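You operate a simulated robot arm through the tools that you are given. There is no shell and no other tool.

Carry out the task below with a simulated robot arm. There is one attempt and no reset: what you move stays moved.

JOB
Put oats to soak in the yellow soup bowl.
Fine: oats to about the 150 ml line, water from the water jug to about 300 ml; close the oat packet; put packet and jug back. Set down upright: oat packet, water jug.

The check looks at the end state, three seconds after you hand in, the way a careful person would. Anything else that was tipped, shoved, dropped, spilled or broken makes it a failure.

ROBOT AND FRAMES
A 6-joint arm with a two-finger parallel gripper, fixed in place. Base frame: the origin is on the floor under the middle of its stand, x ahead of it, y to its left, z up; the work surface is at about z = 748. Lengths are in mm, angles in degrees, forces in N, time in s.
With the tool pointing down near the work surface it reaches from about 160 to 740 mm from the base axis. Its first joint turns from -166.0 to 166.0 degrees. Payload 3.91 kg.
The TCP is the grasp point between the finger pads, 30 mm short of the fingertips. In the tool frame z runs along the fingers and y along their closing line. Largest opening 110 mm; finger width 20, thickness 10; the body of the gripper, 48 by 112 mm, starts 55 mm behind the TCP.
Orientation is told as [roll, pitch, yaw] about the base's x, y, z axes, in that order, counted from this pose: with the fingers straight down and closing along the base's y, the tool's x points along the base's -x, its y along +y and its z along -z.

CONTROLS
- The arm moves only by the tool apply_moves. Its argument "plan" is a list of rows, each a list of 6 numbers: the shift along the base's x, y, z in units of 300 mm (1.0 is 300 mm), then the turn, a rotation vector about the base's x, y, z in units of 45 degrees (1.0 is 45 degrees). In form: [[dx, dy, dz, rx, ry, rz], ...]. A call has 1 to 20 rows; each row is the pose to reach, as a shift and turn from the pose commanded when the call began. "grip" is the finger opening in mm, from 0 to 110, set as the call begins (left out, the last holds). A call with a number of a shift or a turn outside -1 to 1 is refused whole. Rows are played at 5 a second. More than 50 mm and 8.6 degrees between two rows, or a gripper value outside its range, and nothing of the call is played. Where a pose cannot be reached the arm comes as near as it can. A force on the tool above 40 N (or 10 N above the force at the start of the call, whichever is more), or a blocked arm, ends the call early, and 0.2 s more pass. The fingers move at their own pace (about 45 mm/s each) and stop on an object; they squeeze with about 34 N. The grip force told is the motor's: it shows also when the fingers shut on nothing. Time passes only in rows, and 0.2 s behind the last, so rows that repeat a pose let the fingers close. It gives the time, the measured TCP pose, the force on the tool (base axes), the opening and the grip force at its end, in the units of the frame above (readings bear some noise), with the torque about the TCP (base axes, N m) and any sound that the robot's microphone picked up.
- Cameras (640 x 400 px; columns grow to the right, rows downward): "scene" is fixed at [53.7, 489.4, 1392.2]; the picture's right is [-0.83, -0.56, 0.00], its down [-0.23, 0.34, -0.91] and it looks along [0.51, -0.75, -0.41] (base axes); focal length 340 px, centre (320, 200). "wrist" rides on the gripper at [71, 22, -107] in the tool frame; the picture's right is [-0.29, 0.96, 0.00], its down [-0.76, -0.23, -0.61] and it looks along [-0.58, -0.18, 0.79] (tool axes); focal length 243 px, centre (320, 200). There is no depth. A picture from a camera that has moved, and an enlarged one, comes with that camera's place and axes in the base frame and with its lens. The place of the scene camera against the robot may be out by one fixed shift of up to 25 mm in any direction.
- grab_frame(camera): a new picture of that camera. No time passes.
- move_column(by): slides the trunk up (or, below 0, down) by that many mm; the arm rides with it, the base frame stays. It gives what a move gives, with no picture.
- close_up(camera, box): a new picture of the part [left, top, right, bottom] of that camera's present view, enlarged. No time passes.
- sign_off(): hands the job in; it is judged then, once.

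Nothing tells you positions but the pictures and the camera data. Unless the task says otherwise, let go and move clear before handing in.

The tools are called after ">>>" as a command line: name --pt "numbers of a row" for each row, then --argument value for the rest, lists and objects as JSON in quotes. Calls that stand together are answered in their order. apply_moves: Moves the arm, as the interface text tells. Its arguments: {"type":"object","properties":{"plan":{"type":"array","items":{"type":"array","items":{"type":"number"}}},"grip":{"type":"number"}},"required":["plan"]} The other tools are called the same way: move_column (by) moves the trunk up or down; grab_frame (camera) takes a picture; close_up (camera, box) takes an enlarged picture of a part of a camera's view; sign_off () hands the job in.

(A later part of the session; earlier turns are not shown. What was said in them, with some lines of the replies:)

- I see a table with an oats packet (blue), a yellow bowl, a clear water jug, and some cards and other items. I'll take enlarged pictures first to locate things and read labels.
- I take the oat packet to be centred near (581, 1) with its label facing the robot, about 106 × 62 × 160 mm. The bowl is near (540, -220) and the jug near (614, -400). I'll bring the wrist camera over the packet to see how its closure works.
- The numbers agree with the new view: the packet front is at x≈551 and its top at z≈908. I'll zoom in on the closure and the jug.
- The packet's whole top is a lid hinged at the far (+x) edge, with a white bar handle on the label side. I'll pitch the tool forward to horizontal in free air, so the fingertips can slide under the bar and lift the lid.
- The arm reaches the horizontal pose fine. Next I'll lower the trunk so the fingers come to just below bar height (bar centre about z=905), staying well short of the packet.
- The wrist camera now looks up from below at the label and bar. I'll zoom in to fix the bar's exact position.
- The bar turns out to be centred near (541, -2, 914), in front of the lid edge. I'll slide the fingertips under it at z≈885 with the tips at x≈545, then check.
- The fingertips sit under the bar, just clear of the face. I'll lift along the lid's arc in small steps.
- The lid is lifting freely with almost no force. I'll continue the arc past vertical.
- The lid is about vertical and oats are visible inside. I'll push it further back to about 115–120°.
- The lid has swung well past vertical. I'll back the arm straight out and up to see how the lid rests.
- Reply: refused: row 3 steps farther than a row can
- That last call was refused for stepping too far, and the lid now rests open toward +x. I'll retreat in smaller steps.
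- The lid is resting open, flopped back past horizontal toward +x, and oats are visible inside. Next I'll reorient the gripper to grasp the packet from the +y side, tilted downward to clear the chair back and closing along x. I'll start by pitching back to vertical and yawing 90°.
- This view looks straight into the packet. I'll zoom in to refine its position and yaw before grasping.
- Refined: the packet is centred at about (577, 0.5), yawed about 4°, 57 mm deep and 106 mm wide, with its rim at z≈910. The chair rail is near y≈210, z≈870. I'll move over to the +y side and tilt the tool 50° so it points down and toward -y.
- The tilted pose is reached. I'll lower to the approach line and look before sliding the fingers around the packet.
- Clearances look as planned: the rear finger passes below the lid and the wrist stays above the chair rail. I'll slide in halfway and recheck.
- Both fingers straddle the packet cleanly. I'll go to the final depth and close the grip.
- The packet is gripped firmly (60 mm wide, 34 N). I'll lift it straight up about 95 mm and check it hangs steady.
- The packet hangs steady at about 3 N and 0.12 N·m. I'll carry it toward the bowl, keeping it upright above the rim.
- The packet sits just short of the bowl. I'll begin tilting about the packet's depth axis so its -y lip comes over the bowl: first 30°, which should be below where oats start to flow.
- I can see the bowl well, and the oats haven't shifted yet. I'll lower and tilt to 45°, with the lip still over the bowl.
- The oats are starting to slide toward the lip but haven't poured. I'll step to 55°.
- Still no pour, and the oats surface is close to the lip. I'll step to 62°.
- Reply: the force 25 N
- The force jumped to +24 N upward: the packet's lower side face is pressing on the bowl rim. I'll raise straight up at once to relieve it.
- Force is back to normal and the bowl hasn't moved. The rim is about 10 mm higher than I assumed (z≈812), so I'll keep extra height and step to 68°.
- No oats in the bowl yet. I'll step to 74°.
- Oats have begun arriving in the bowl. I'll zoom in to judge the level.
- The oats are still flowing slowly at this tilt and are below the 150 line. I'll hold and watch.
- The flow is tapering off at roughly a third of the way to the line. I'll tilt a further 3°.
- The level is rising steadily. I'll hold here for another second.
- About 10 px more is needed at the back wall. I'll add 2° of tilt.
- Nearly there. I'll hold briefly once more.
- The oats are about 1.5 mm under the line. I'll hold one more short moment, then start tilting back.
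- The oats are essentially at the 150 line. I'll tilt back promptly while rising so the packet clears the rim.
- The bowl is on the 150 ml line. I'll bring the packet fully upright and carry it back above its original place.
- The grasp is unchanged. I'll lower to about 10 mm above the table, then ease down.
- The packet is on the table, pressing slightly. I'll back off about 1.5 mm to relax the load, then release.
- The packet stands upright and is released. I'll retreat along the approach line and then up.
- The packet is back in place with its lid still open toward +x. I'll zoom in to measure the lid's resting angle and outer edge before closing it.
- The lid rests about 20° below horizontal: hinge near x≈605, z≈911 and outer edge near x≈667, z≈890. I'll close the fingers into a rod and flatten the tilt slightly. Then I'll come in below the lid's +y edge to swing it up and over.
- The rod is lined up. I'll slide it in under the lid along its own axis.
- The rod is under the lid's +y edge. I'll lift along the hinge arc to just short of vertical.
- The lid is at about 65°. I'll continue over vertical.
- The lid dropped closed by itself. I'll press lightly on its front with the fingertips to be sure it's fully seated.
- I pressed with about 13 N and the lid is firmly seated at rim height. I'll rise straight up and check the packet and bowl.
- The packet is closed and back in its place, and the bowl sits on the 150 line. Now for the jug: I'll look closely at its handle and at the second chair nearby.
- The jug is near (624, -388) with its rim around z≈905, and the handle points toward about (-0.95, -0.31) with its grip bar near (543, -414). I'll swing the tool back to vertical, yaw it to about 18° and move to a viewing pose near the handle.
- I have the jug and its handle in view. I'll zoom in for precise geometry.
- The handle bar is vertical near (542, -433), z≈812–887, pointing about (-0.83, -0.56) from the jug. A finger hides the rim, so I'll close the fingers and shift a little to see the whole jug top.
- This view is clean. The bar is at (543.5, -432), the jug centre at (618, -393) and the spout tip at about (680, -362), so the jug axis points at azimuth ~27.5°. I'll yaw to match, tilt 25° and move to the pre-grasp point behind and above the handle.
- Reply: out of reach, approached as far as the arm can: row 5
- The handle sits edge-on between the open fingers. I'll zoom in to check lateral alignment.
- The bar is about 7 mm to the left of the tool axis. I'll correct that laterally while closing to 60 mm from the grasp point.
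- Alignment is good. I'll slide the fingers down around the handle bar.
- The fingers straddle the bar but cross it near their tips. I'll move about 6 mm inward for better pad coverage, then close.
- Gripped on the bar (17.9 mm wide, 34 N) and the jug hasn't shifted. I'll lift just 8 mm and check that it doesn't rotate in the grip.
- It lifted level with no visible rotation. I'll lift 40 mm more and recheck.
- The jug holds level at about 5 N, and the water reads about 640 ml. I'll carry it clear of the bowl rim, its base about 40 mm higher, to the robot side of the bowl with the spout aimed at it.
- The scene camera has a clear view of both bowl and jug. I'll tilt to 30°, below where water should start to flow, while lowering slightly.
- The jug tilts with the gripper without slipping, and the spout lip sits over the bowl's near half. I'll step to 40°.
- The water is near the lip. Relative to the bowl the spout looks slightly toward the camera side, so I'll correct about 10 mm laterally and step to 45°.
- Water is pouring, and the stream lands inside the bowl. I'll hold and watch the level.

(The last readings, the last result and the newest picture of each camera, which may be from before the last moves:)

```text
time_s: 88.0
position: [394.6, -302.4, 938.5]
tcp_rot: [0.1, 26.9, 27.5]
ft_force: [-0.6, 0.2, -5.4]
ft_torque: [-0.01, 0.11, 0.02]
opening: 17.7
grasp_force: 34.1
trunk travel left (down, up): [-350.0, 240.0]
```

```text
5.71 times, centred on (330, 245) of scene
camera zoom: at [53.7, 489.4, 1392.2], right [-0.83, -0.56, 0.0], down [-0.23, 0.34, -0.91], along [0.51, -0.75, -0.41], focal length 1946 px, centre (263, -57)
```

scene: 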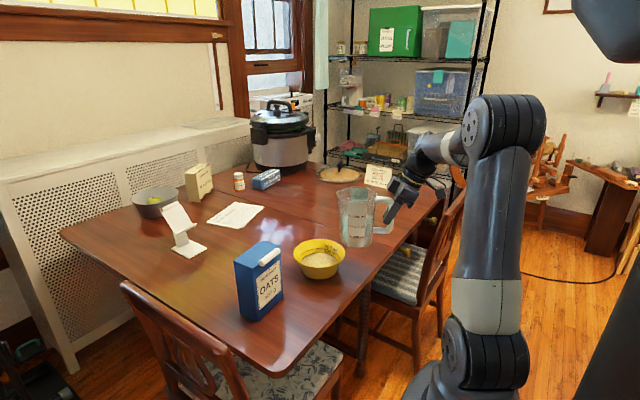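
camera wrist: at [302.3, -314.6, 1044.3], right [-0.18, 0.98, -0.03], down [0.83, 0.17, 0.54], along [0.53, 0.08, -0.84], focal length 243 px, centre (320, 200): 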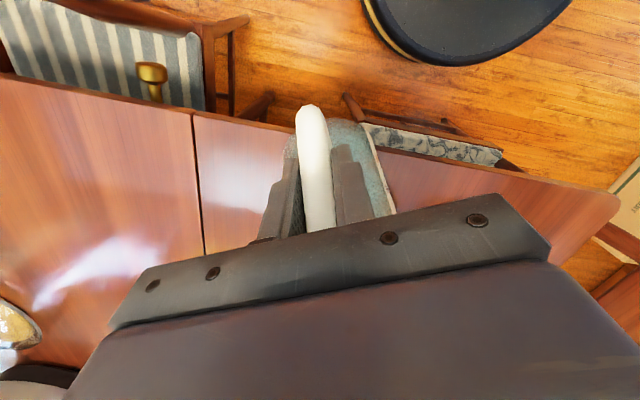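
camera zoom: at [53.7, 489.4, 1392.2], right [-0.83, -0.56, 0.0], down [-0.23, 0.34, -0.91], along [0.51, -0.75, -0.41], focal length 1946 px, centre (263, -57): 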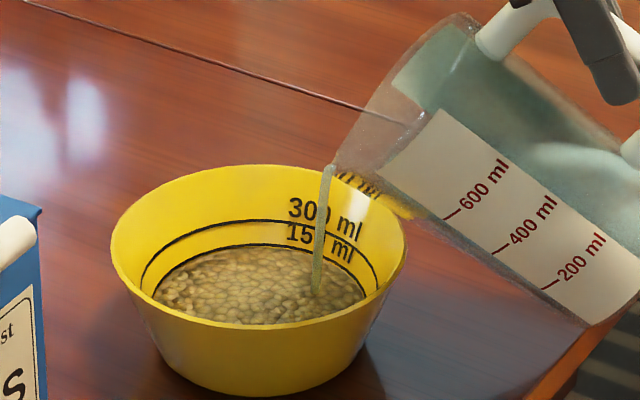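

>>> apply_moves --pt "0 0 0 0 0 0" --pt "0 0 0 0 0 0" --pt "0 0 0 0 0 0" --pt "0 0 0 0 0 0"

>>> close_up --camera "scene" --box '[290, 210, 370, 280]'

```text
time_s: 89.0
position: [395.7, -302.1, 937.9]
tcp_rot: [0.0, 26.9, 27.3]
ft_force: [-0.1, -0.3, -4.4]
ft_torque: [-0.03, 0.07, 0.0]
opening: 17.8
grasp_force: 34.1
trunk travel left (down, up): [-350.0, 240.0]
```

```text
5.71 times, centred on (330, 245) of scene
camera zoom: at [53.7, 489.4, 1392.2], right [-0.83, -0.56, 0.0], down [-0.23, 0.34, -0.91], along [0.51, -0.75, -0.41], focal length 1946 px, centre (263, -57)
```

zoom: 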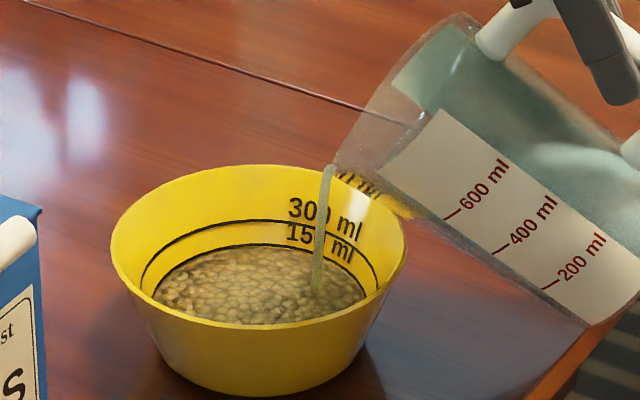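

The flow is slow, so I'll add 2° of tilt.

>>> apply_moves --pt "0.0093 0.005 0.01 -0.0205 0.0394 0" --pt "0.0093 0.005 0.01 -0.0205 0.0394 0" --pt "0.0093 0.005 0.01 -0.0205 0.0394 0"

>>> close_up --camera "scene" --box '[290, 210, 370, 280]'

```text
time_s: 89.8
position: [398.3, -299.8, 941.5]
tcp_rot: [0.0, 29.0, 27.6]
ft_force: [-0.8, 0.6, -5.0]
ft_torque: [0.0, 0.07, -0.01]
opening: 17.8
grasp_force: 34.5
trunk travel left (down, up): [-350.0, 240.0]
```

```text
5.71 times, centred on (330, 245) of scene
camera zoom: at [53.7, 489.4, 1392.2], right [-0.83, -0.56, 0.0], down [-0.23, 0.34, -0.91], along [0.51, -0.75, -0.41], focal length 1946 px, centre (263, -57)
```

zoom: 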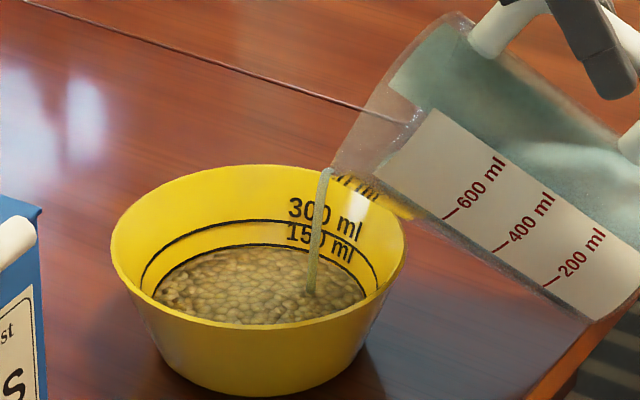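

>>> apply_moves --pt "0 0 0 0 0 0" --pt "0 0 0 0 0 0" --pt "0 0 0 0 0 0" --pt "0 0 0 0 0 0" --pt "0 0 0 0 0 0"

>>> close_up --camera "scene" --box '[290, 210, 370, 280]'

>>> close_up --camera "scene" --box '[300, 235, 350, 270]'

```text
time_s: 91.0
position: [398.0, -297.9, 940.6]
tcp_rot: [0.1, 29.0, 27.5]
ft_force: [-0.9, -0.8, -5.5]
ft_torque: [-0.05, 0.08, -0.02]
opening: 17.7
grasp_force: 33.8
trunk travel left (down, up): [-350.0, 240.0]
```

```text
5.71 times, centred on (330, 245) of scene
camera zoom: at [53.7, 489.4, 1392.2], right [-0.83, -0.56, 0.0], down [-0.23, 0.34, -0.91], along [0.51, -0.75, -0.41], focal length 1946 px, centre (263, -57)
```

zoom: 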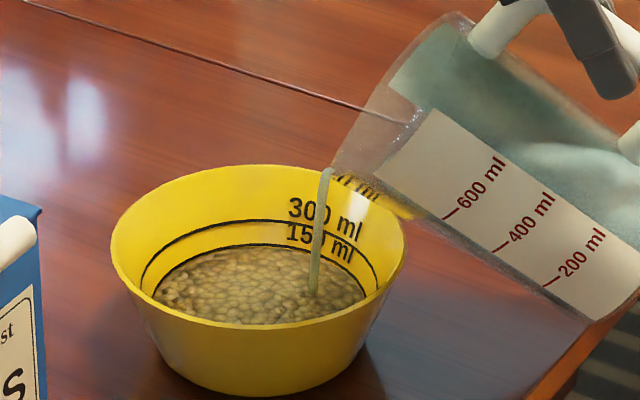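

```text
11.43 times, centred on (325, 252) of scene
camera zoom: at [53.7, 489.4, 1392.2], right [-0.83, -0.56, 0.0], down [-0.23, 0.34, -0.91], along [0.51, -0.75, -0.41], focal length 3892 px, centre (263, -400)
```

zoom: 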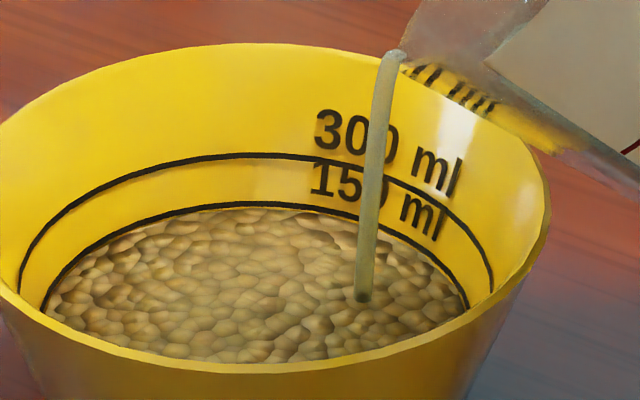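

The surface looks wet at the 150 line, so water is filling between the oats. I'll continue with 2° more tilt.

>>> apply_moves --pt "0.01 0.0053 0.0133 -0.0205 0.0394 0" --pt "0.01 0.0053 0.0133 -0.0205 0.0394 0" --pt "0.01 0.0053 0.0133 -0.0205 0.0394 0" --pt "0.01 0.0053 0.0133 -0.0205 0.0394 0"

>>> close_up --camera "scene" --box '[300, 235, 350, 270]'

```text
time_s: 92.0
position: [400.9, -298.8, 944.9]
tcp_rot: [0.1, 31.0, 27.4]
ft_force: [-0.7, -0.2, -4.9]
ft_torque: [-0.03, 0.1, 0.02]
opening: 17.7
grasp_force: 34.7
trunk travel left (down, up): [-350.0, 240.0]
```

```text
11.43 times, centred on (325, 252) of scene
camera zoom: at [53.7, 489.4, 1392.2], right [-0.83, -0.56, 0.0], down [-0.23, 0.34, -0.91], along [0.51, -0.75, -0.41], focal length 3892 px, centre (263, -400)
```

zoom: 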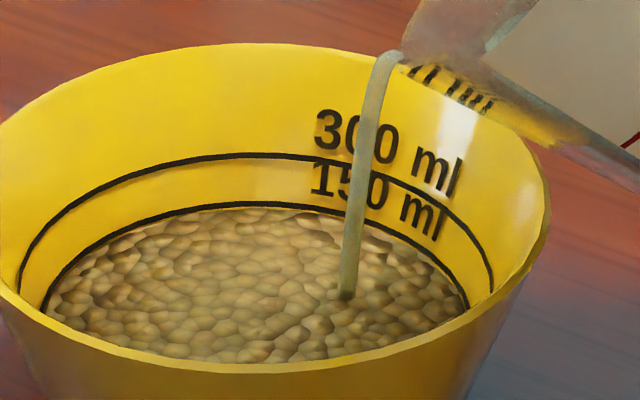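

>>> apply_moves --pt "0 0 0 0 0 0" --pt "0 0 0 0 0 0" --pt "0 0 0 0 0 0" --pt "0 0 0 0 0 0"

>>> close_up --camera "scene" --box '[300, 235, 350, 270]'

```text
time_s: 93.0
position: [401.1, -298.6, 944.8]
tcp_rot: [0.0, 31.0, 27.5]
ft_force: [0.5, 0.6, -4.4]
ft_torque: [0.0, 0.08, 0.03]
opening: 17.7
grasp_force: 34.9
trunk travel left (down, up): [-350.0, 240.0]
```

```text
11.43 times, centred on (325, 252) of scene
camera zoom: at [53.7, 489.4, 1392.2], right [-0.83, -0.56, 0.0], down [-0.23, 0.34, -0.91], along [0.51, -0.75, -0.41], focal length 3892 px, centre (263, -400)
```

zoom: 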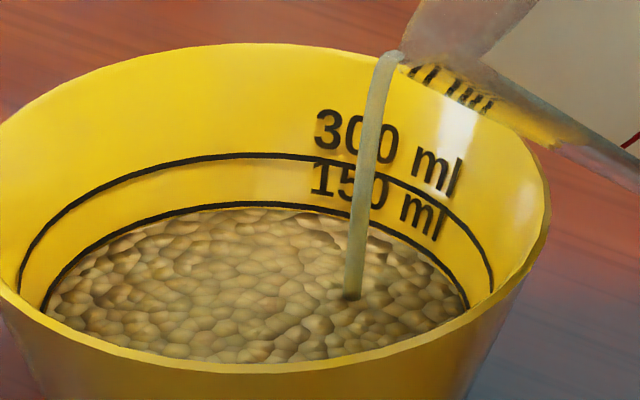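

>>> apply_moves --pt "0.0 0.0 0.0 0 0 0" --pt "0 0 0 0 0 0" --pt "0 0 0 0 0 0" --pt "0 0 0 0 0 0" --pt "0 0 0 0 0 0" --pt "0 0 0 0 0 0"

>>> close_up --camera "scene" --box '[300, 235, 350, 270]'

>>> close_up --camera "scene" --box '[290, 190, 400, 290]'

```text
time_s: 94.3
position: [401.1, -297.5, 944.7]
tcp_rot: [0.0, 31.1, 27.5]
ft_force: [0.4, -0.9, -4.6]
ft_torque: [-0.02, 0.07, 0.02]
opening: 17.7
grasp_force: 34.5
trunk travel left (down, up): [-350.0, 240.0]
```

```text
11.43 times, centred on (325, 252) of scene
camera zoom: at [53.7, 489.4, 1392.2], right [-0.83, -0.56, 0.0], down [-0.23, 0.34, -0.91], along [0.51, -0.75, -0.41], focal length 3892 px, centre (263, -400)
```

zoom: 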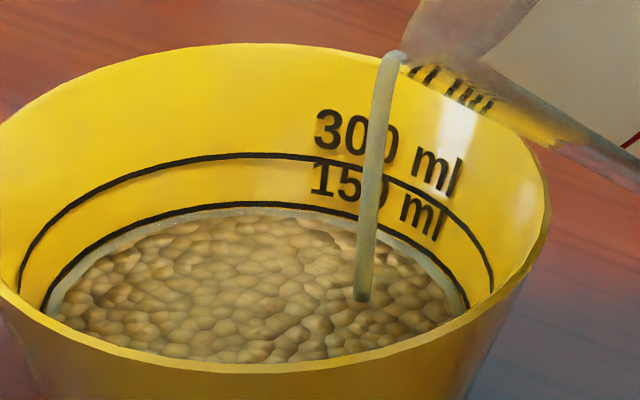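

```text
4.00 times, centred on (345, 240) of scene
camera zoom: at [53.7, 489.4, 1392.2], right [-0.83, -0.56, 0.0], down [-0.23, 0.34, -0.91], along [0.51, -0.75, -0.41], focal length 1362 px, centre (220, 40)
```

zoom: 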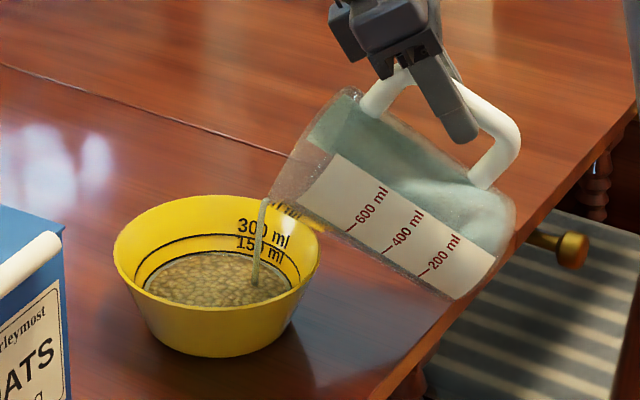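

A water layer now shows above the oats, so the pores are filled and the level will rise from here. I'll add 2° more tilt.

>>> apply_moves --pt "0.0107 0.0057 0.0133 -0.0205 0.0394 0" --pt "0.0107 0.0057 0.0133 -0.0205 0.0394 0" --pt "0.0107 0.0057 0.0133 -0.0205 0.0394 0" --pt "0.0107 0.0057 0.0133 -0.0205 0.0394 0" --pt "0.0107 0.0057 0.0133 -0.0205 0.0394 0"

>>> close_up --camera "scene" --box '[300, 235, 350, 270]'

```text
time_s: 95.5
position: [403.8, -297.4, 950.5]
tcp_rot: [0.0, 33.1, 27.6]
ft_force: [0.5, 0.2, -4.7]
ft_torque: [-0.03, 0.06, -0.04]
opening: 17.9
grasp_force: 33.7
trunk travel left (down, up): [-350.0, 240.0]
```

```text
11.43 times, centred on (325, 252) of scene
camera zoom: at [53.7, 489.4, 1392.2], right [-0.83, -0.56, 0.0], down [-0.23, 0.34, -0.91], along [0.51, -0.75, -0.41], focal length 3892 px, centre (263, -400)
```

zoom: 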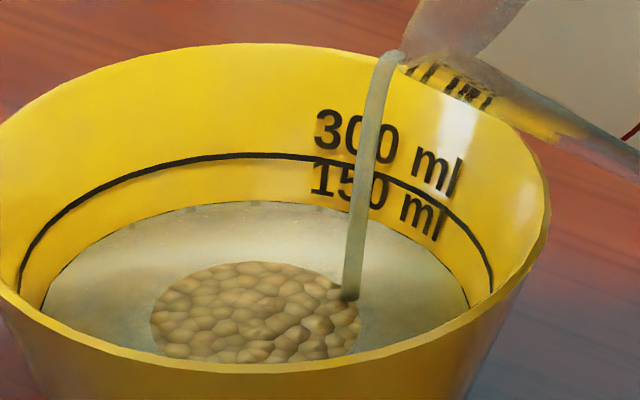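

The water has covered the 150 line. I'll hold and measure the rate.

>>> apply_moves --pt "0 0 0 0 0 0" --pt "0 0 0 0 0 0" --pt "0 0 0 0 0 0" --pt "0 0 0 0 0 0"

>>> close_up --camera "scene" --box '[300, 235, 350, 270]'

```text
time_s: 96.5
position: [404.1, -295.4, 949.7]
tcp_rot: [0.0, 33.0, 27.5]
ft_force: [1.3, 0.0, -3.9]
ft_torque: [0.01, 0.03, 0.0]
opening: 17.7
grasp_force: 34.5
trunk travel left (down, up): [-350.0, 240.0]
```

```text
11.43 times, centred on (325, 252) of scene
camera zoom: at [53.7, 489.4, 1392.2], right [-0.83, -0.56, 0.0], down [-0.23, 0.34, -0.91], along [0.51, -0.75, -0.41], focal length 3892 px, centre (263, -400)
```

zoom: 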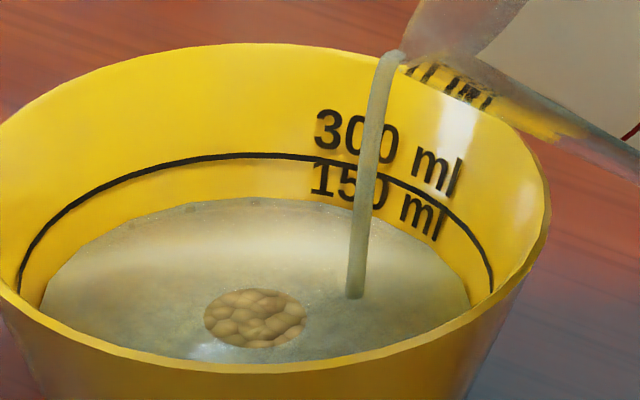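

>>> apply_moves --pt "0.0107 0.0057 0.0133 -0.0205 0.0394 0" --pt "0.0107 0.0057 0.0133 -0.0205 0.0394 0" --pt "0.0107 0.0057 0.0133 -0.0205 0.0394 0" --pt "0.0107 0.0057 0.0133 -0.0205 0.0394 0" --pt "0.0107 0.0057 0.0133 -0.0205 0.0394 0"

>>> close_up --camera "scene" --box '[300, 235, 350, 270]'

>>> close_up --camera "scene" --box '[290, 190, 400, 290]'

```text
time_s: 97.8
position: [408.1, -294.8, 954.1]
tcp_rot: [0.1, 35.0, 27.6]
ft_force: [-0.5, -0.1, -3.8]
ft_torque: [0.01, 0.04, -0.02]
opening: 17.9
grasp_force: 34.2
trunk travel left (down, up): [-350.0, 240.0]
```

```text
11.43 times, centred on (325, 252) of scene
camera zoom: at [53.7, 489.4, 1392.2], right [-0.83, -0.56, 0.0], down [-0.23, 0.34, -0.91], along [0.51, -0.75, -0.41], focal length 3892 px, centre (263, -400)
```

zoom: 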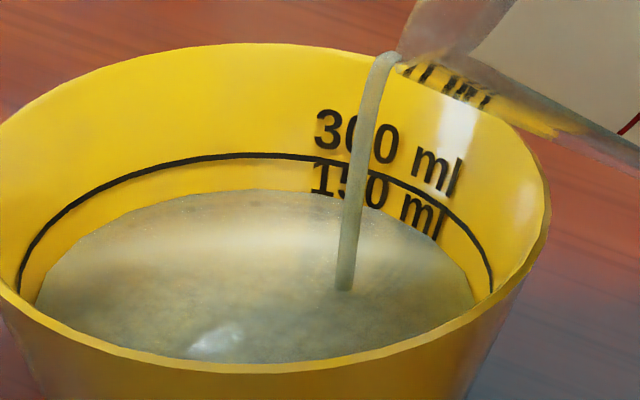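

```text
4.00 times, centred on (345, 240) of scene
camera zoom: at [53.7, 489.4, 1392.2], right [-0.83, -0.56, 0.0], down [-0.23, 0.34, -0.91], along [0.51, -0.75, -0.41], focal length 1362 px, centre (220, 40)
```

zoom: 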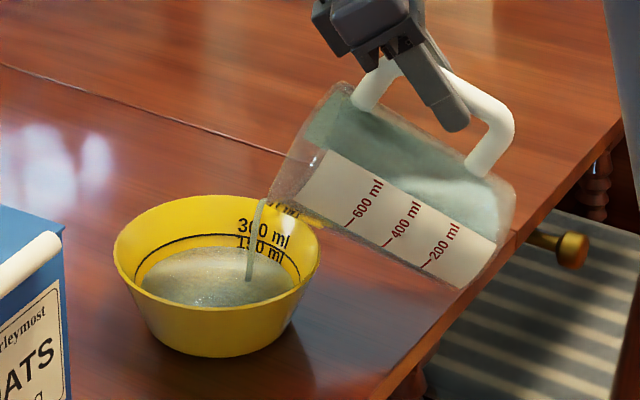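

Rising steadily with the stream well inside the bowl. I'll keep pouring.

>>> apply_moves --pt "0 0 0 0 0 0" --pt "0 0 0 0 0 0" --pt "0 0 0 0 0 0" --pt "0 0 0 0 0 0" --pt "0 0 0 0 0 0" --pt "0 0 0 0 0 0"

>>> close_up --camera "scene" --box '[300, 235, 350, 270]'

```text
time_s: 99.2
position: [407.0, -294.0, 953.5]
tcp_rot: [0.0, 35.0, 27.5]
ft_force: [-0.1, -0.9, -3.8]
ft_torque: [-0.05, 0.05, 0.01]
opening: 17.5
grasp_force: 34.2
trunk travel left (down, up): [-350.0, 240.0]
```

```text
11.43 times, centred on (325, 252) of scene
camera zoom: at [53.7, 489.4, 1392.2], right [-0.83, -0.56, 0.0], down [-0.23, 0.34, -0.91], along [0.51, -0.75, -0.41], focal length 3892 px, centre (263, -400)
```

zoom: 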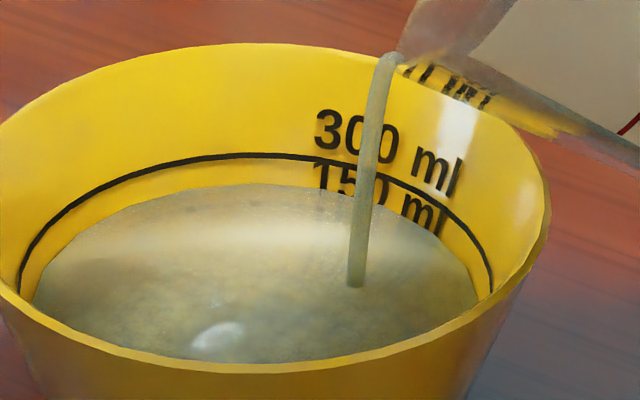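

>>> apply_moves --pt "0.0113 0.006 0.0133 -0.0205 0.0394 0" --pt "0.0113 0.006 0.0133 -0.0205 0.0394 0" --pt "0.0113 0.006 0.0133 -0.0205 0.0394 0" --pt "0.0113 0.006 0.0133 -0.0205 0.0394 0" --pt "0.0113 0.006 0.0133 -0.0205 0.0394 0" --pt "0.0113 0.006 0.0133 -0.0205 0.0394 0"

>>> close_up --camera "scene" --box '[300, 235, 350, 270]'

```text
time_s: 100.5
position: [410.7, -292.3, 957.2]
tcp_rot: [0.0, 37.1, 27.5]
ft_force: [0.4, 0.2, -4.0]
ft_torque: [-0.01, -0.01, 0.01]
opening: 17.6
grasp_force: 34.0
trunk travel left (down, up): [-350.0, 240.0]
```

```text
11.43 times, centred on (325, 252) of scene
camera zoom: at [53.7, 489.4, 1392.2], right [-0.83, -0.56, 0.0], down [-0.23, 0.34, -0.91], along [0.51, -0.75, -0.41], focal length 3892 px, centre (263, -400)
```

zoom: 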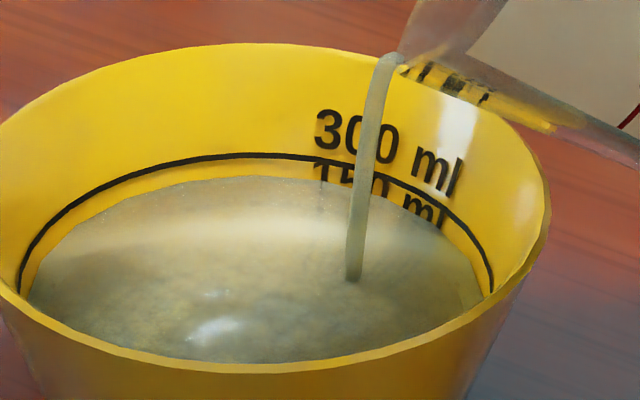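

>>> apply_moves --pt "0 0 0 0 0 0" --pt "0 0 0 0 0 0" --pt "0 0 0 0 0 0" --pt "0 0 0 0 0 0" --pt "0 0 0 0 0 0" --pt "0 0 0 0 0 0"

>>> close_up --camera "scene" --box '[300, 235, 350, 270]'

```text
time_s: 102.0
position: [411.5, -293.1, 957.3]
tcp_rot: [0.0, 37.0, 27.5]
ft_force: [0.0, 1.1, -3.5]
ft_torque: [0.04, 0.07, 0.02]
opening: 17.8
grasp_force: 33.8
trunk travel left (down, up): [-350.0, 240.0]
```

```text
11.43 times, centred on (325, 252) of scene
camera zoom: at [53.7, 489.4, 1392.2], right [-0.83, -0.56, 0.0], down [-0.23, 0.34, -0.91], along [0.51, -0.75, -0.41], focal length 3892 px, centre (263, -400)
```

zoom: 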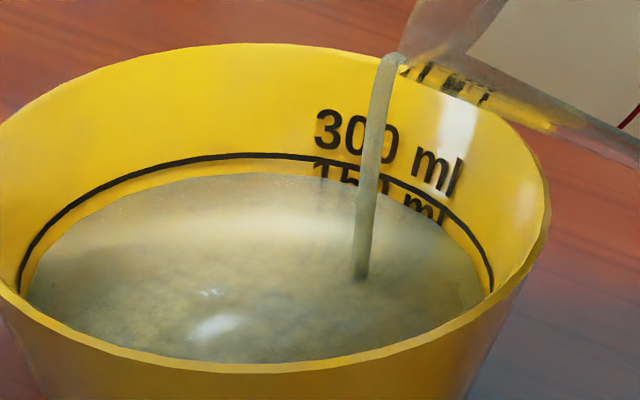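

>>> apply_moves --pt "0.0118 0.0062 0.0133 -0.0205 0.0394 0" --pt "0.0118 0.0062 0.0133 -0.0205 0.0394 0" --pt "0.0118 0.0062 0.0133 -0.0205 0.0394 0" --pt "0.0118 0.0062 0.0133 -0.0205 0.0394 0" --pt "0.0118 0.0062 0.0133 -0.0205 0.0394 0" --pt "0.0118 0.0062 0.0133 -0.0205 0.0394 0"

>>> close_up --camera "scene" --box '[300, 235, 350, 270]'

```text
time_s: 103.3
position: [413.4, -291.3, 961.3]
tcp_rot: [0.0, 39.0, 27.6]
ft_force: [0.3, 0.2, -3.8]
ft_torque: [-0.01, 0.02, 0.01]
opening: 17.9
grasp_force: 34.0
trunk travel left (down, up): [-350.0, 240.0]
```

```text
11.43 times, centred on (325, 252) of scene
camera zoom: at [53.7, 489.4, 1392.2], right [-0.83, -0.56, 0.0], down [-0.23, 0.34, -0.91], along [0.51, -0.75, -0.41], focal length 3892 px, centre (263, -400)
```

zoom: 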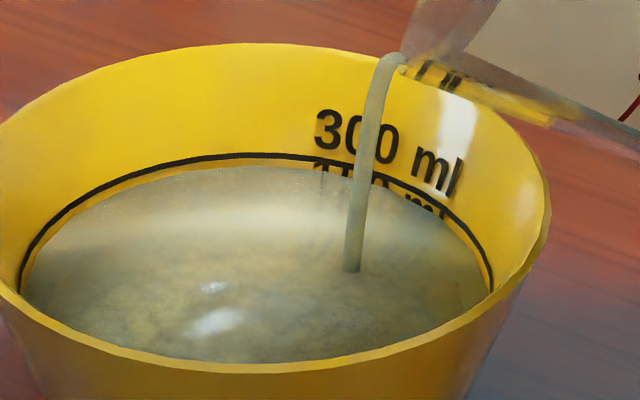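

>>> apply_moves --pt "0 0 0 0 0 0" --pt "0 0 0 0 0 0" --pt "0 0 0 0 0 0" --pt "0 0 0 0 0 0" --pt "0 0 0 0 0 0"

>>> close_up --camera "scene" --box '[300, 235, 350, 270]'

```text
time_s: 104.5
position: [413.0, -291.9, 961.3]
tcp_rot: [0.1, 39.0, 27.5]
ft_force: [-0.3, -0.9, -2.7]
ft_torque: [0.0, 0.03, 0.01]
opening: 17.6
grasp_force: 33.8
trunk travel left (down, up): [-350.0, 240.0]
```

```text
11.43 times, centred on (325, 252) of scene
camera zoom: at [53.7, 489.4, 1392.2], right [-0.83, -0.56, 0.0], down [-0.23, 0.34, -0.91], along [0.51, -0.75, -0.41], focal length 3892 px, centre (263, -400)
```

zoom: 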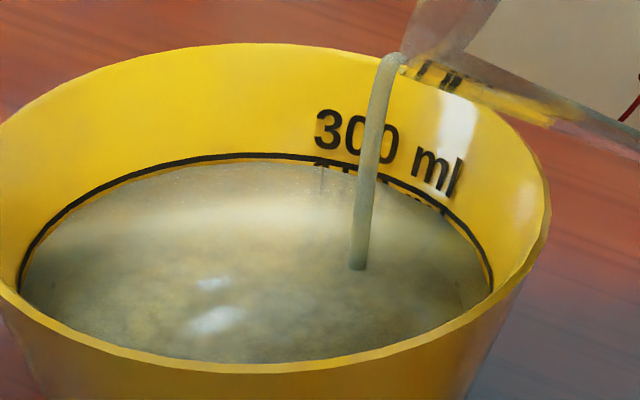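

Just a little short of the 300 line. One short hold more, then I'll tilt back.

>>> apply_moves --pt "0 0 0 0 0 0" --pt "0 0 0 0 0 0" --pt "0 0 0 0 0 0"

>>> close_up --camera "scene" --box '[300, 235, 350, 270]'

```text
time_s: 105.3
position: [412.9, -292.1, 961.7]
tcp_rot: [0.0, 38.9, 27.6]
ft_force: [0.6, 0.6, -3.3]
ft_torque: [0.01, 0.05, -0.03]
opening: 17.8
grasp_force: 33.8
trunk travel left (down, up): [-350.0, 240.0]
```

```text
11.43 times, centred on (325, 252) of scene
camera zoom: at [53.7, 489.4, 1392.2], right [-0.83, -0.56, 0.0], down [-0.23, 0.34, -0.91], along [0.51, -0.75, -0.41], focal length 3892 px, centre (263, -400)
```

zoom: 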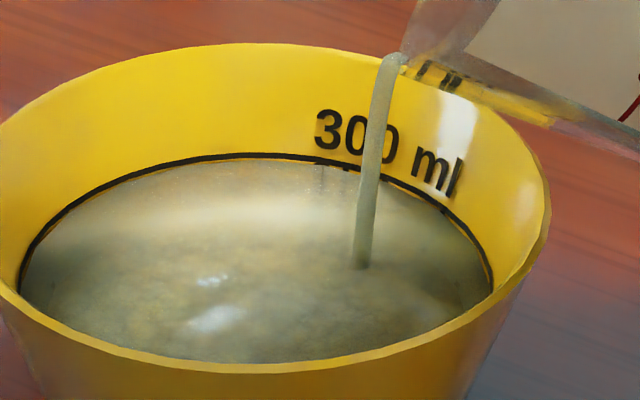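

The level is at the 300 line. I'll tilt the jug back promptly, rising and easing away once the flow has stopped.

>>> apply_moves --pt "0 0 0.01 0.0821 -0.1577 0" --pt "0 0 0.027 0.1643 -0.3154 0" --pt "-0.0148 -0.0077 0.06 0.2464 -0.4731 0" --pt "-0.0355 -0.0185 0.1 0.3285 -0.6308 0" --pt "-0.065 -0.0339 0.14 0.4107 -0.7884 0" --pt "-0.0887 -0.0462 0.167 0.4517 -0.8673 0" --pt "-0.0887 -0.0462 0.167 0.4517 -0.8673 0"

>>> close_up --camera "scene" --box '[280, 150, 440, 290]'

>>> close_up --camera "scene" --box '[300, 235, 350, 270]'

```text
time_s: 107.0
position: [388.0, -305.6, 1010.5]
tcp_rot: [0.0, -5.1, 27.5]
ft_force: [-0.4, 0.6, -4.2]
ft_torque: [-0.1, 0.19, 0.01]
opening: 17.8
grasp_force: 33.7
trunk travel left (down, up): [-350.0, 240.0]
```

```text
2.86 times, centred on (360, 220) of scene
camera zoom: at [53.7, 489.4, 1392.2], right [-0.83, -0.56, 0.0], down [-0.23, 0.34, -0.91], along [0.51, -0.75, -0.41], focal length 973 px, centre (206, 143)
```

zoom: 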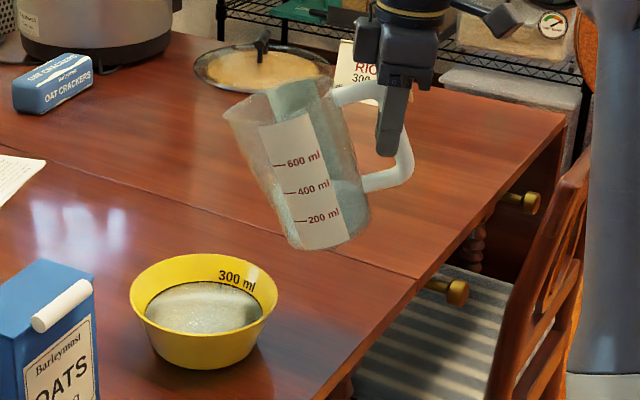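

```text
11.43 times, centred on (325, 252) of scene
camera zoom: at [53.7, 489.4, 1392.2], right [-0.83, -0.56, 0.0], down [-0.23, 0.34, -0.91], along [0.51, -0.75, -0.41], focal length 3892 px, centre (263, -400)
```

zoom: 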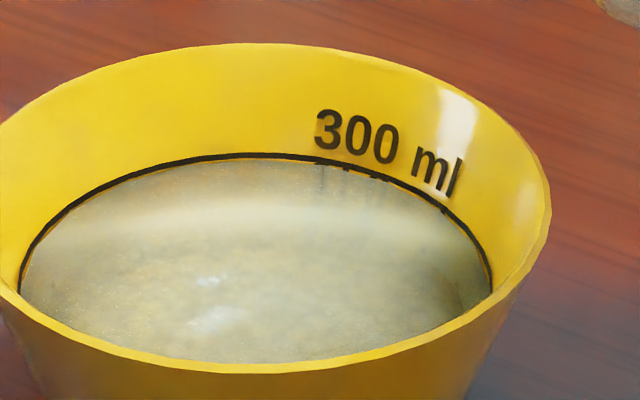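

The water sits on the 300 line with nothing spilled. I'll bring the jug upright and carry it back over its original spot, keeping its base above the bowl rim until it's clear.

>>> apply_moves --pt "0 -0.03 -0.03 0.0719 -0.138 0" --pt "0.03 -0.09 -0.06 0.1437 -0.276 0" --pt "0.08 -0.15 -0.1 0.2053 -0.3942 0" --pt "0.15 -0.21 -0.14 0.2053 -0.3942 0" --pt "0.23 -0.265 -0.18 0.2053 -0.3942 0" --pt "0.31 -0.31 -0.21 0.2053 -0.3942 0" --pt "0.39 -0.35 -0.25 0.2053 -0.3942 0" --pt "0.46 -0.39 -0.3 0.2053 -0.3942 0" --pt "0.51 -0.42 -0.36 0.2053 -0.3942 0" --pt "0.5283 -0.4253 -0.41 0.2053 -0.3942 0" --pt "0.5283 -0.4253 -0.41 0.2053 -0.3942 0"

>>> close_up --camera "scene" --box '[280, 150, 440, 290]'

>>> grab_frame --camera "wrist"

```text
time_s: 109.3
position: [546.4, -431.5, 888.2]
tcp_rot: [0.1, -25.0, 27.5]
ft_force: [-0.3, -0.7, -2.5]
ft_torque: [-0.12, 0.22, -0.02]
opening: 17.6
grasp_force: 34.3
trunk travel left (down, up): [-350.0, 240.0]
```

```text
2.86 times, centred on (360, 220) of scene
camera zoom: at [53.7, 489.4, 1392.2], right [-0.83, -0.56, 0.0], down [-0.23, 0.34, -0.91], along [0.51, -0.75, -0.41], focal length 973 px, centre (206, 143)
```

zoom: 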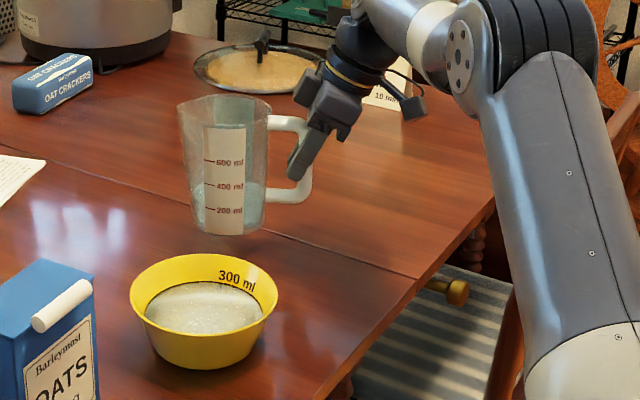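

```text
taken
camera wrist: at [439.4, -462.8, 955.2], right [-0.21, 0.97, 0.12], down [0.49, -0.01, 0.87], along [0.85, 0.24, -0.47], focal length 243 px, centre (320, 200)
```

wrist: 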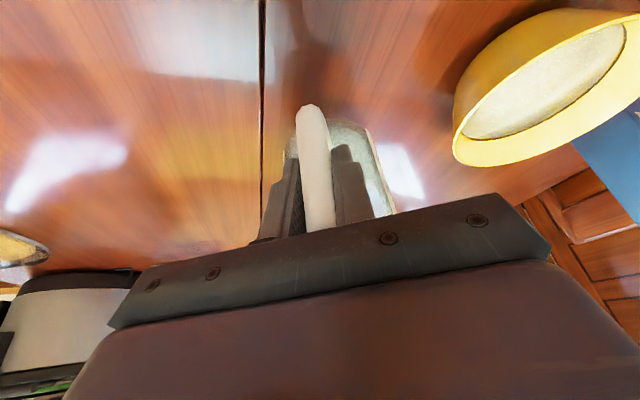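

The jug is level above its original spot. I'll lower to a few mm above the table, then ease down.

>>> apply_moves --pt "0 0 -0.04 0 0 0" --pt "0 0 -0.08 0 0 0" --pt "0 0 -0.105 0 0 0" --pt "0 0 -0.12 0 0 0" --pt "0 0 -0.125 0 0 0" --pt "0 0 -0.125 0 0 0"

>>> apply_moves --pt "0 0 -0.003 0 0 0" --pt "0 0 -0.006 0 0 0" --pt "0 0 -0.006 0 0 0"

```text
time_s: 110.8
position: [546.4, -431.8, 851.4]
tcp_rot: [0.1, -25.0, 27.5]
ft_force: [0.4, 0.0, -3.2]
ft_torque: [-0.09, 0.19, 0.01]
opening: 17.7
grasp_force: 34.0
trunk travel left (down, up): [-350.0, 240.0]
```

```text
time_s: 111.5
position: [545.8, -432.9, 848.0]
tcp_rot: [0.0, -25.1, 27.6]
ft_force: [0.0, -0.7, -0.6]
ft_torque: [-0.11, 0.02, -0.02]
opening: 17.8
grasp_force: 34.0
trunk travel left (down, up): [-350.0, 240.0]
```

>>> apply_moves --pt "0 0 -0.0025 0 0 0" --pt "0 0 -0.0025 0 0 0"

>>> close_up --camera "scene" --box '[295, 150, 425, 260]'

```text
time_s: 112.2
position: [546.8, -432.9, 849.7]
tcp_rot: [0.0, -25.1, 27.5]
ft_force: [0.5, 0.8, 2.1]
ft_torque: [0.05, -0.45, 0.07]
opening: 17.6
grasp_force: 34.8
trunk travel left (down, up): [-350.0, 240.0]
```

```text
3.64 times, centred on (360, 205) of scene
camera zoom: at [53.7, 489.4, 1392.2], right [-0.83, -0.56, 0.0], down [-0.23, 0.34, -0.91], along [0.51, -0.75, -0.41], focal length 1238 px, centre (174, 182)
```

zoom: 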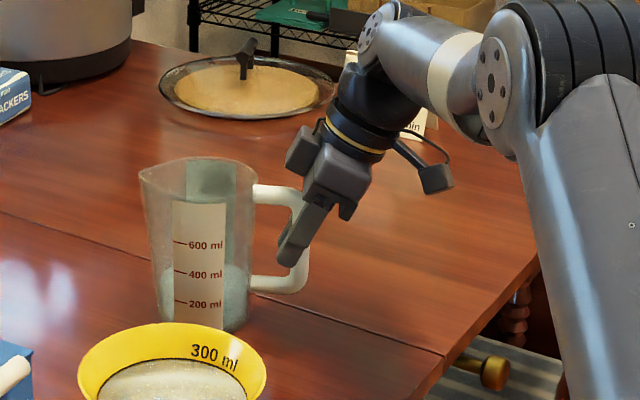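

The jug is down exactly where it started, with light contact. I'll release.

>>> apply_moves --pt "0 0 0 0 0 0" --pt "0 0 0 0 0 0" --pt "0 0 0 0 0 0" --pt "0 0 0 0 0 0" --grip 60

>>> close_up --camera "scene" --box '[295, 150, 425, 260]'

>>> grab_frame --camera "wrist"

```text
time_s: 113.2
position: [545.4, -432.0, 848.0]
tcp_rot: [0.0, -25.0, 27.5]
ft_force: [0.3, 0.3, 0.1]
ft_torque: [0.02, -0.02, -0.01]
opening: 59.9
grasp_force: 0.1
trunk travel left (down, up): [-350.0, 240.0]
```

```text
3.64 times, centred on (360, 205) of scene
camera zoom: at [53.7, 489.4, 1392.2], right [-0.83, -0.56, 0.0], down [-0.23, 0.34, -0.91], along [0.51, -0.75, -0.41], focal length 1238 px, centre (174, 182)
```

zoom: 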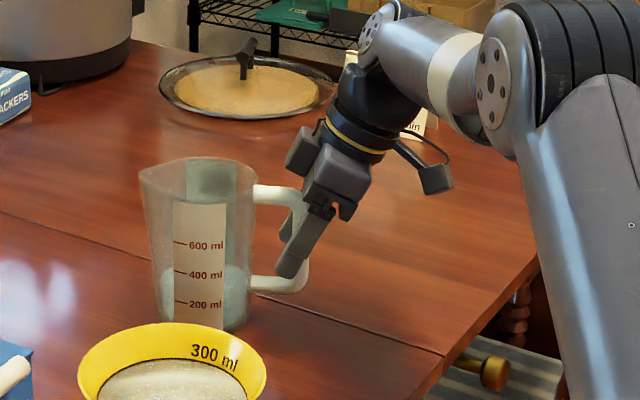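

```text
taken
camera wrist: at [438.8, -463.5, 915.5], right [-0.21, 0.97, 0.12], down [0.49, -0.01, 0.87], along [0.85, 0.24, -0.47], focal length 243 px, centre (320, 200)
```

wrist: 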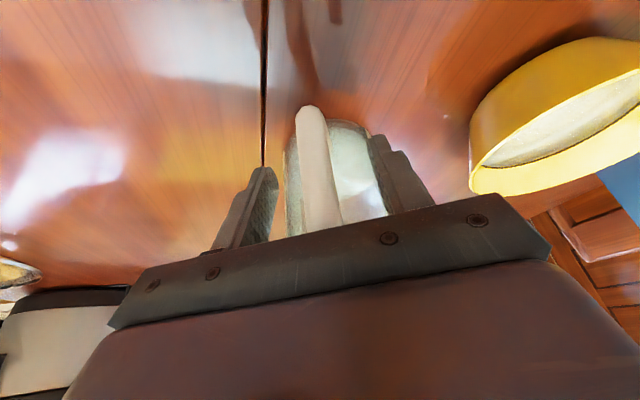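

The jug stands free. I'll back the fingers out along their axis and move the arm clear.

>>> apply_moves --pt "-0.02 -0.0104 0.0483 0 0 0" --pt "-0.05 -0.026 0.12 0 0 0" --pt "-0.1 -0.052 0.24 0 0 0" --pt "-0.2 0.0 0.3 0 0 0" --pt "-0.3 0.1 0.36 0 0 0" --pt "-0.4 0.2 0.42 0 0 0" --pt "-0.5 0.3 0.5 0 0 0" --pt "-0.55 0.4 0.56 0 0 0" --grip 60

>>> grab_frame --camera "scene"

>>> grab_frame --camera "wrist"

>>> close_up --camera "scene" --box '[220, 180, 380, 330]'

>>> close_up --camera "scene" --box '[290, 235, 350, 285]'

```text
time_s: 115.0
position: [379.7, -310.9, 1017.1]
tcp_rot: [0.0, -25.0, 27.5]
ft_force: [0.3, 1.2, -1.0]
ft_torque: [0.06, -0.02, 0.01]
opening: 59.9
grasp_force: 0.1
trunk travel left (down, up): [-350.0, 240.0]
```

```text
taken
```

scene: 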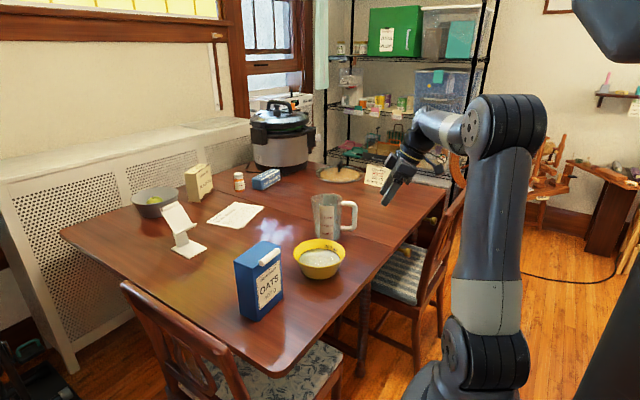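

```text
taken
camera wrist: at [273.5, -341.4, 1083.9], right [-0.21, 0.97, 0.12], down [0.49, -0.01, 0.87], along [0.85, 0.24, -0.47], focal length 243 px, centre (320, 200)
```

wrist: 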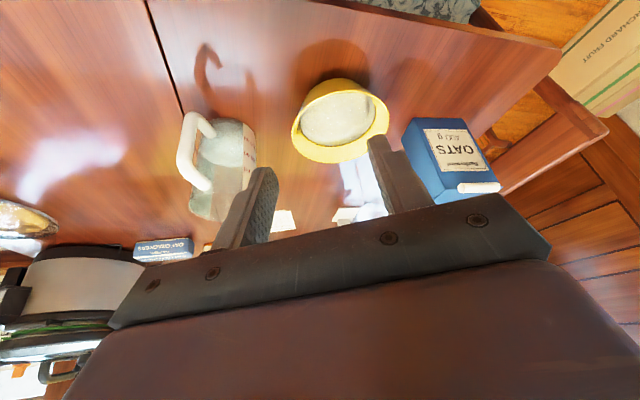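

```text
2.67 times, centred on (300, 255) of scene
camera zoom: at [53.7, 489.4, 1392.2], right [-0.83, -0.56, 0.0], down [-0.23, 0.34, -0.91], along [0.51, -0.75, -0.41], focal length 908 px, centre (373, 53)
```

zoom: 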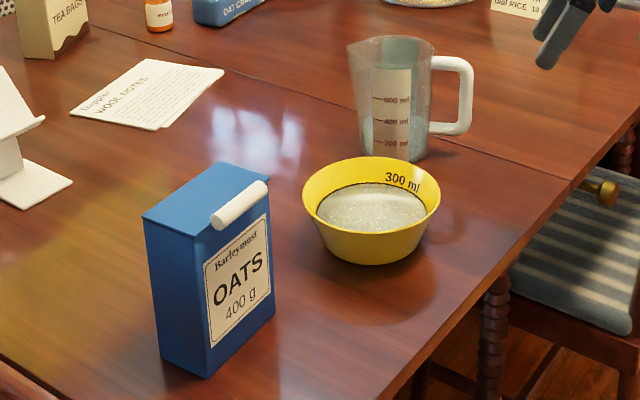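

```text
8.00 times, centred on (320, 260) of scene
camera zoom: at [53.7, 489.4, 1392.2], right [-0.83, -0.56, 0.0], down [-0.23, 0.34, -0.91], along [0.51, -0.75, -0.41], focal length 2724 px, centre (320, -280)
```

zoom: 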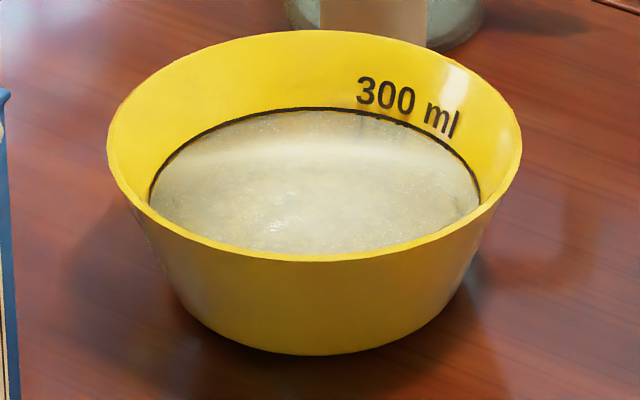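

Everything checks out:
- **Bowl:** the oats were poured to the 150 line and the water is now on the 300 line.
- **Packet:** closed, upright and back in its place.
- **Jug:** upright and back in its place, with no spills visible.

The arm is clear and holding nothing, so I'm handing in.

>>> sign_off

```text
The job is handed in.
```

The oats are soaking in the yellow bowl: I poured oats to the 150 ml line, then water up to the 300 ml line. I judged both levels by eye against the bowl's markings in the camera pictures. The job is handed in, but I don't have a result back.

- **Oat packet:** the lid is shut and pressed down, and the packet stands upright within a few millimetres of where it started.
- **Water jug:** it stands upright where it started, with the rest of the water still in it.
- **Bowl bump:** while I was tipping the oats, the packet briefly pressed on the bowl rim with about 24 N. I lifted it straight off, and the bowl did not appear to move.
- **Spills:** I saw none in the last pictures, and nothing else on the table looks disturbed.

The arm has let go of everything and is clear of the table items.
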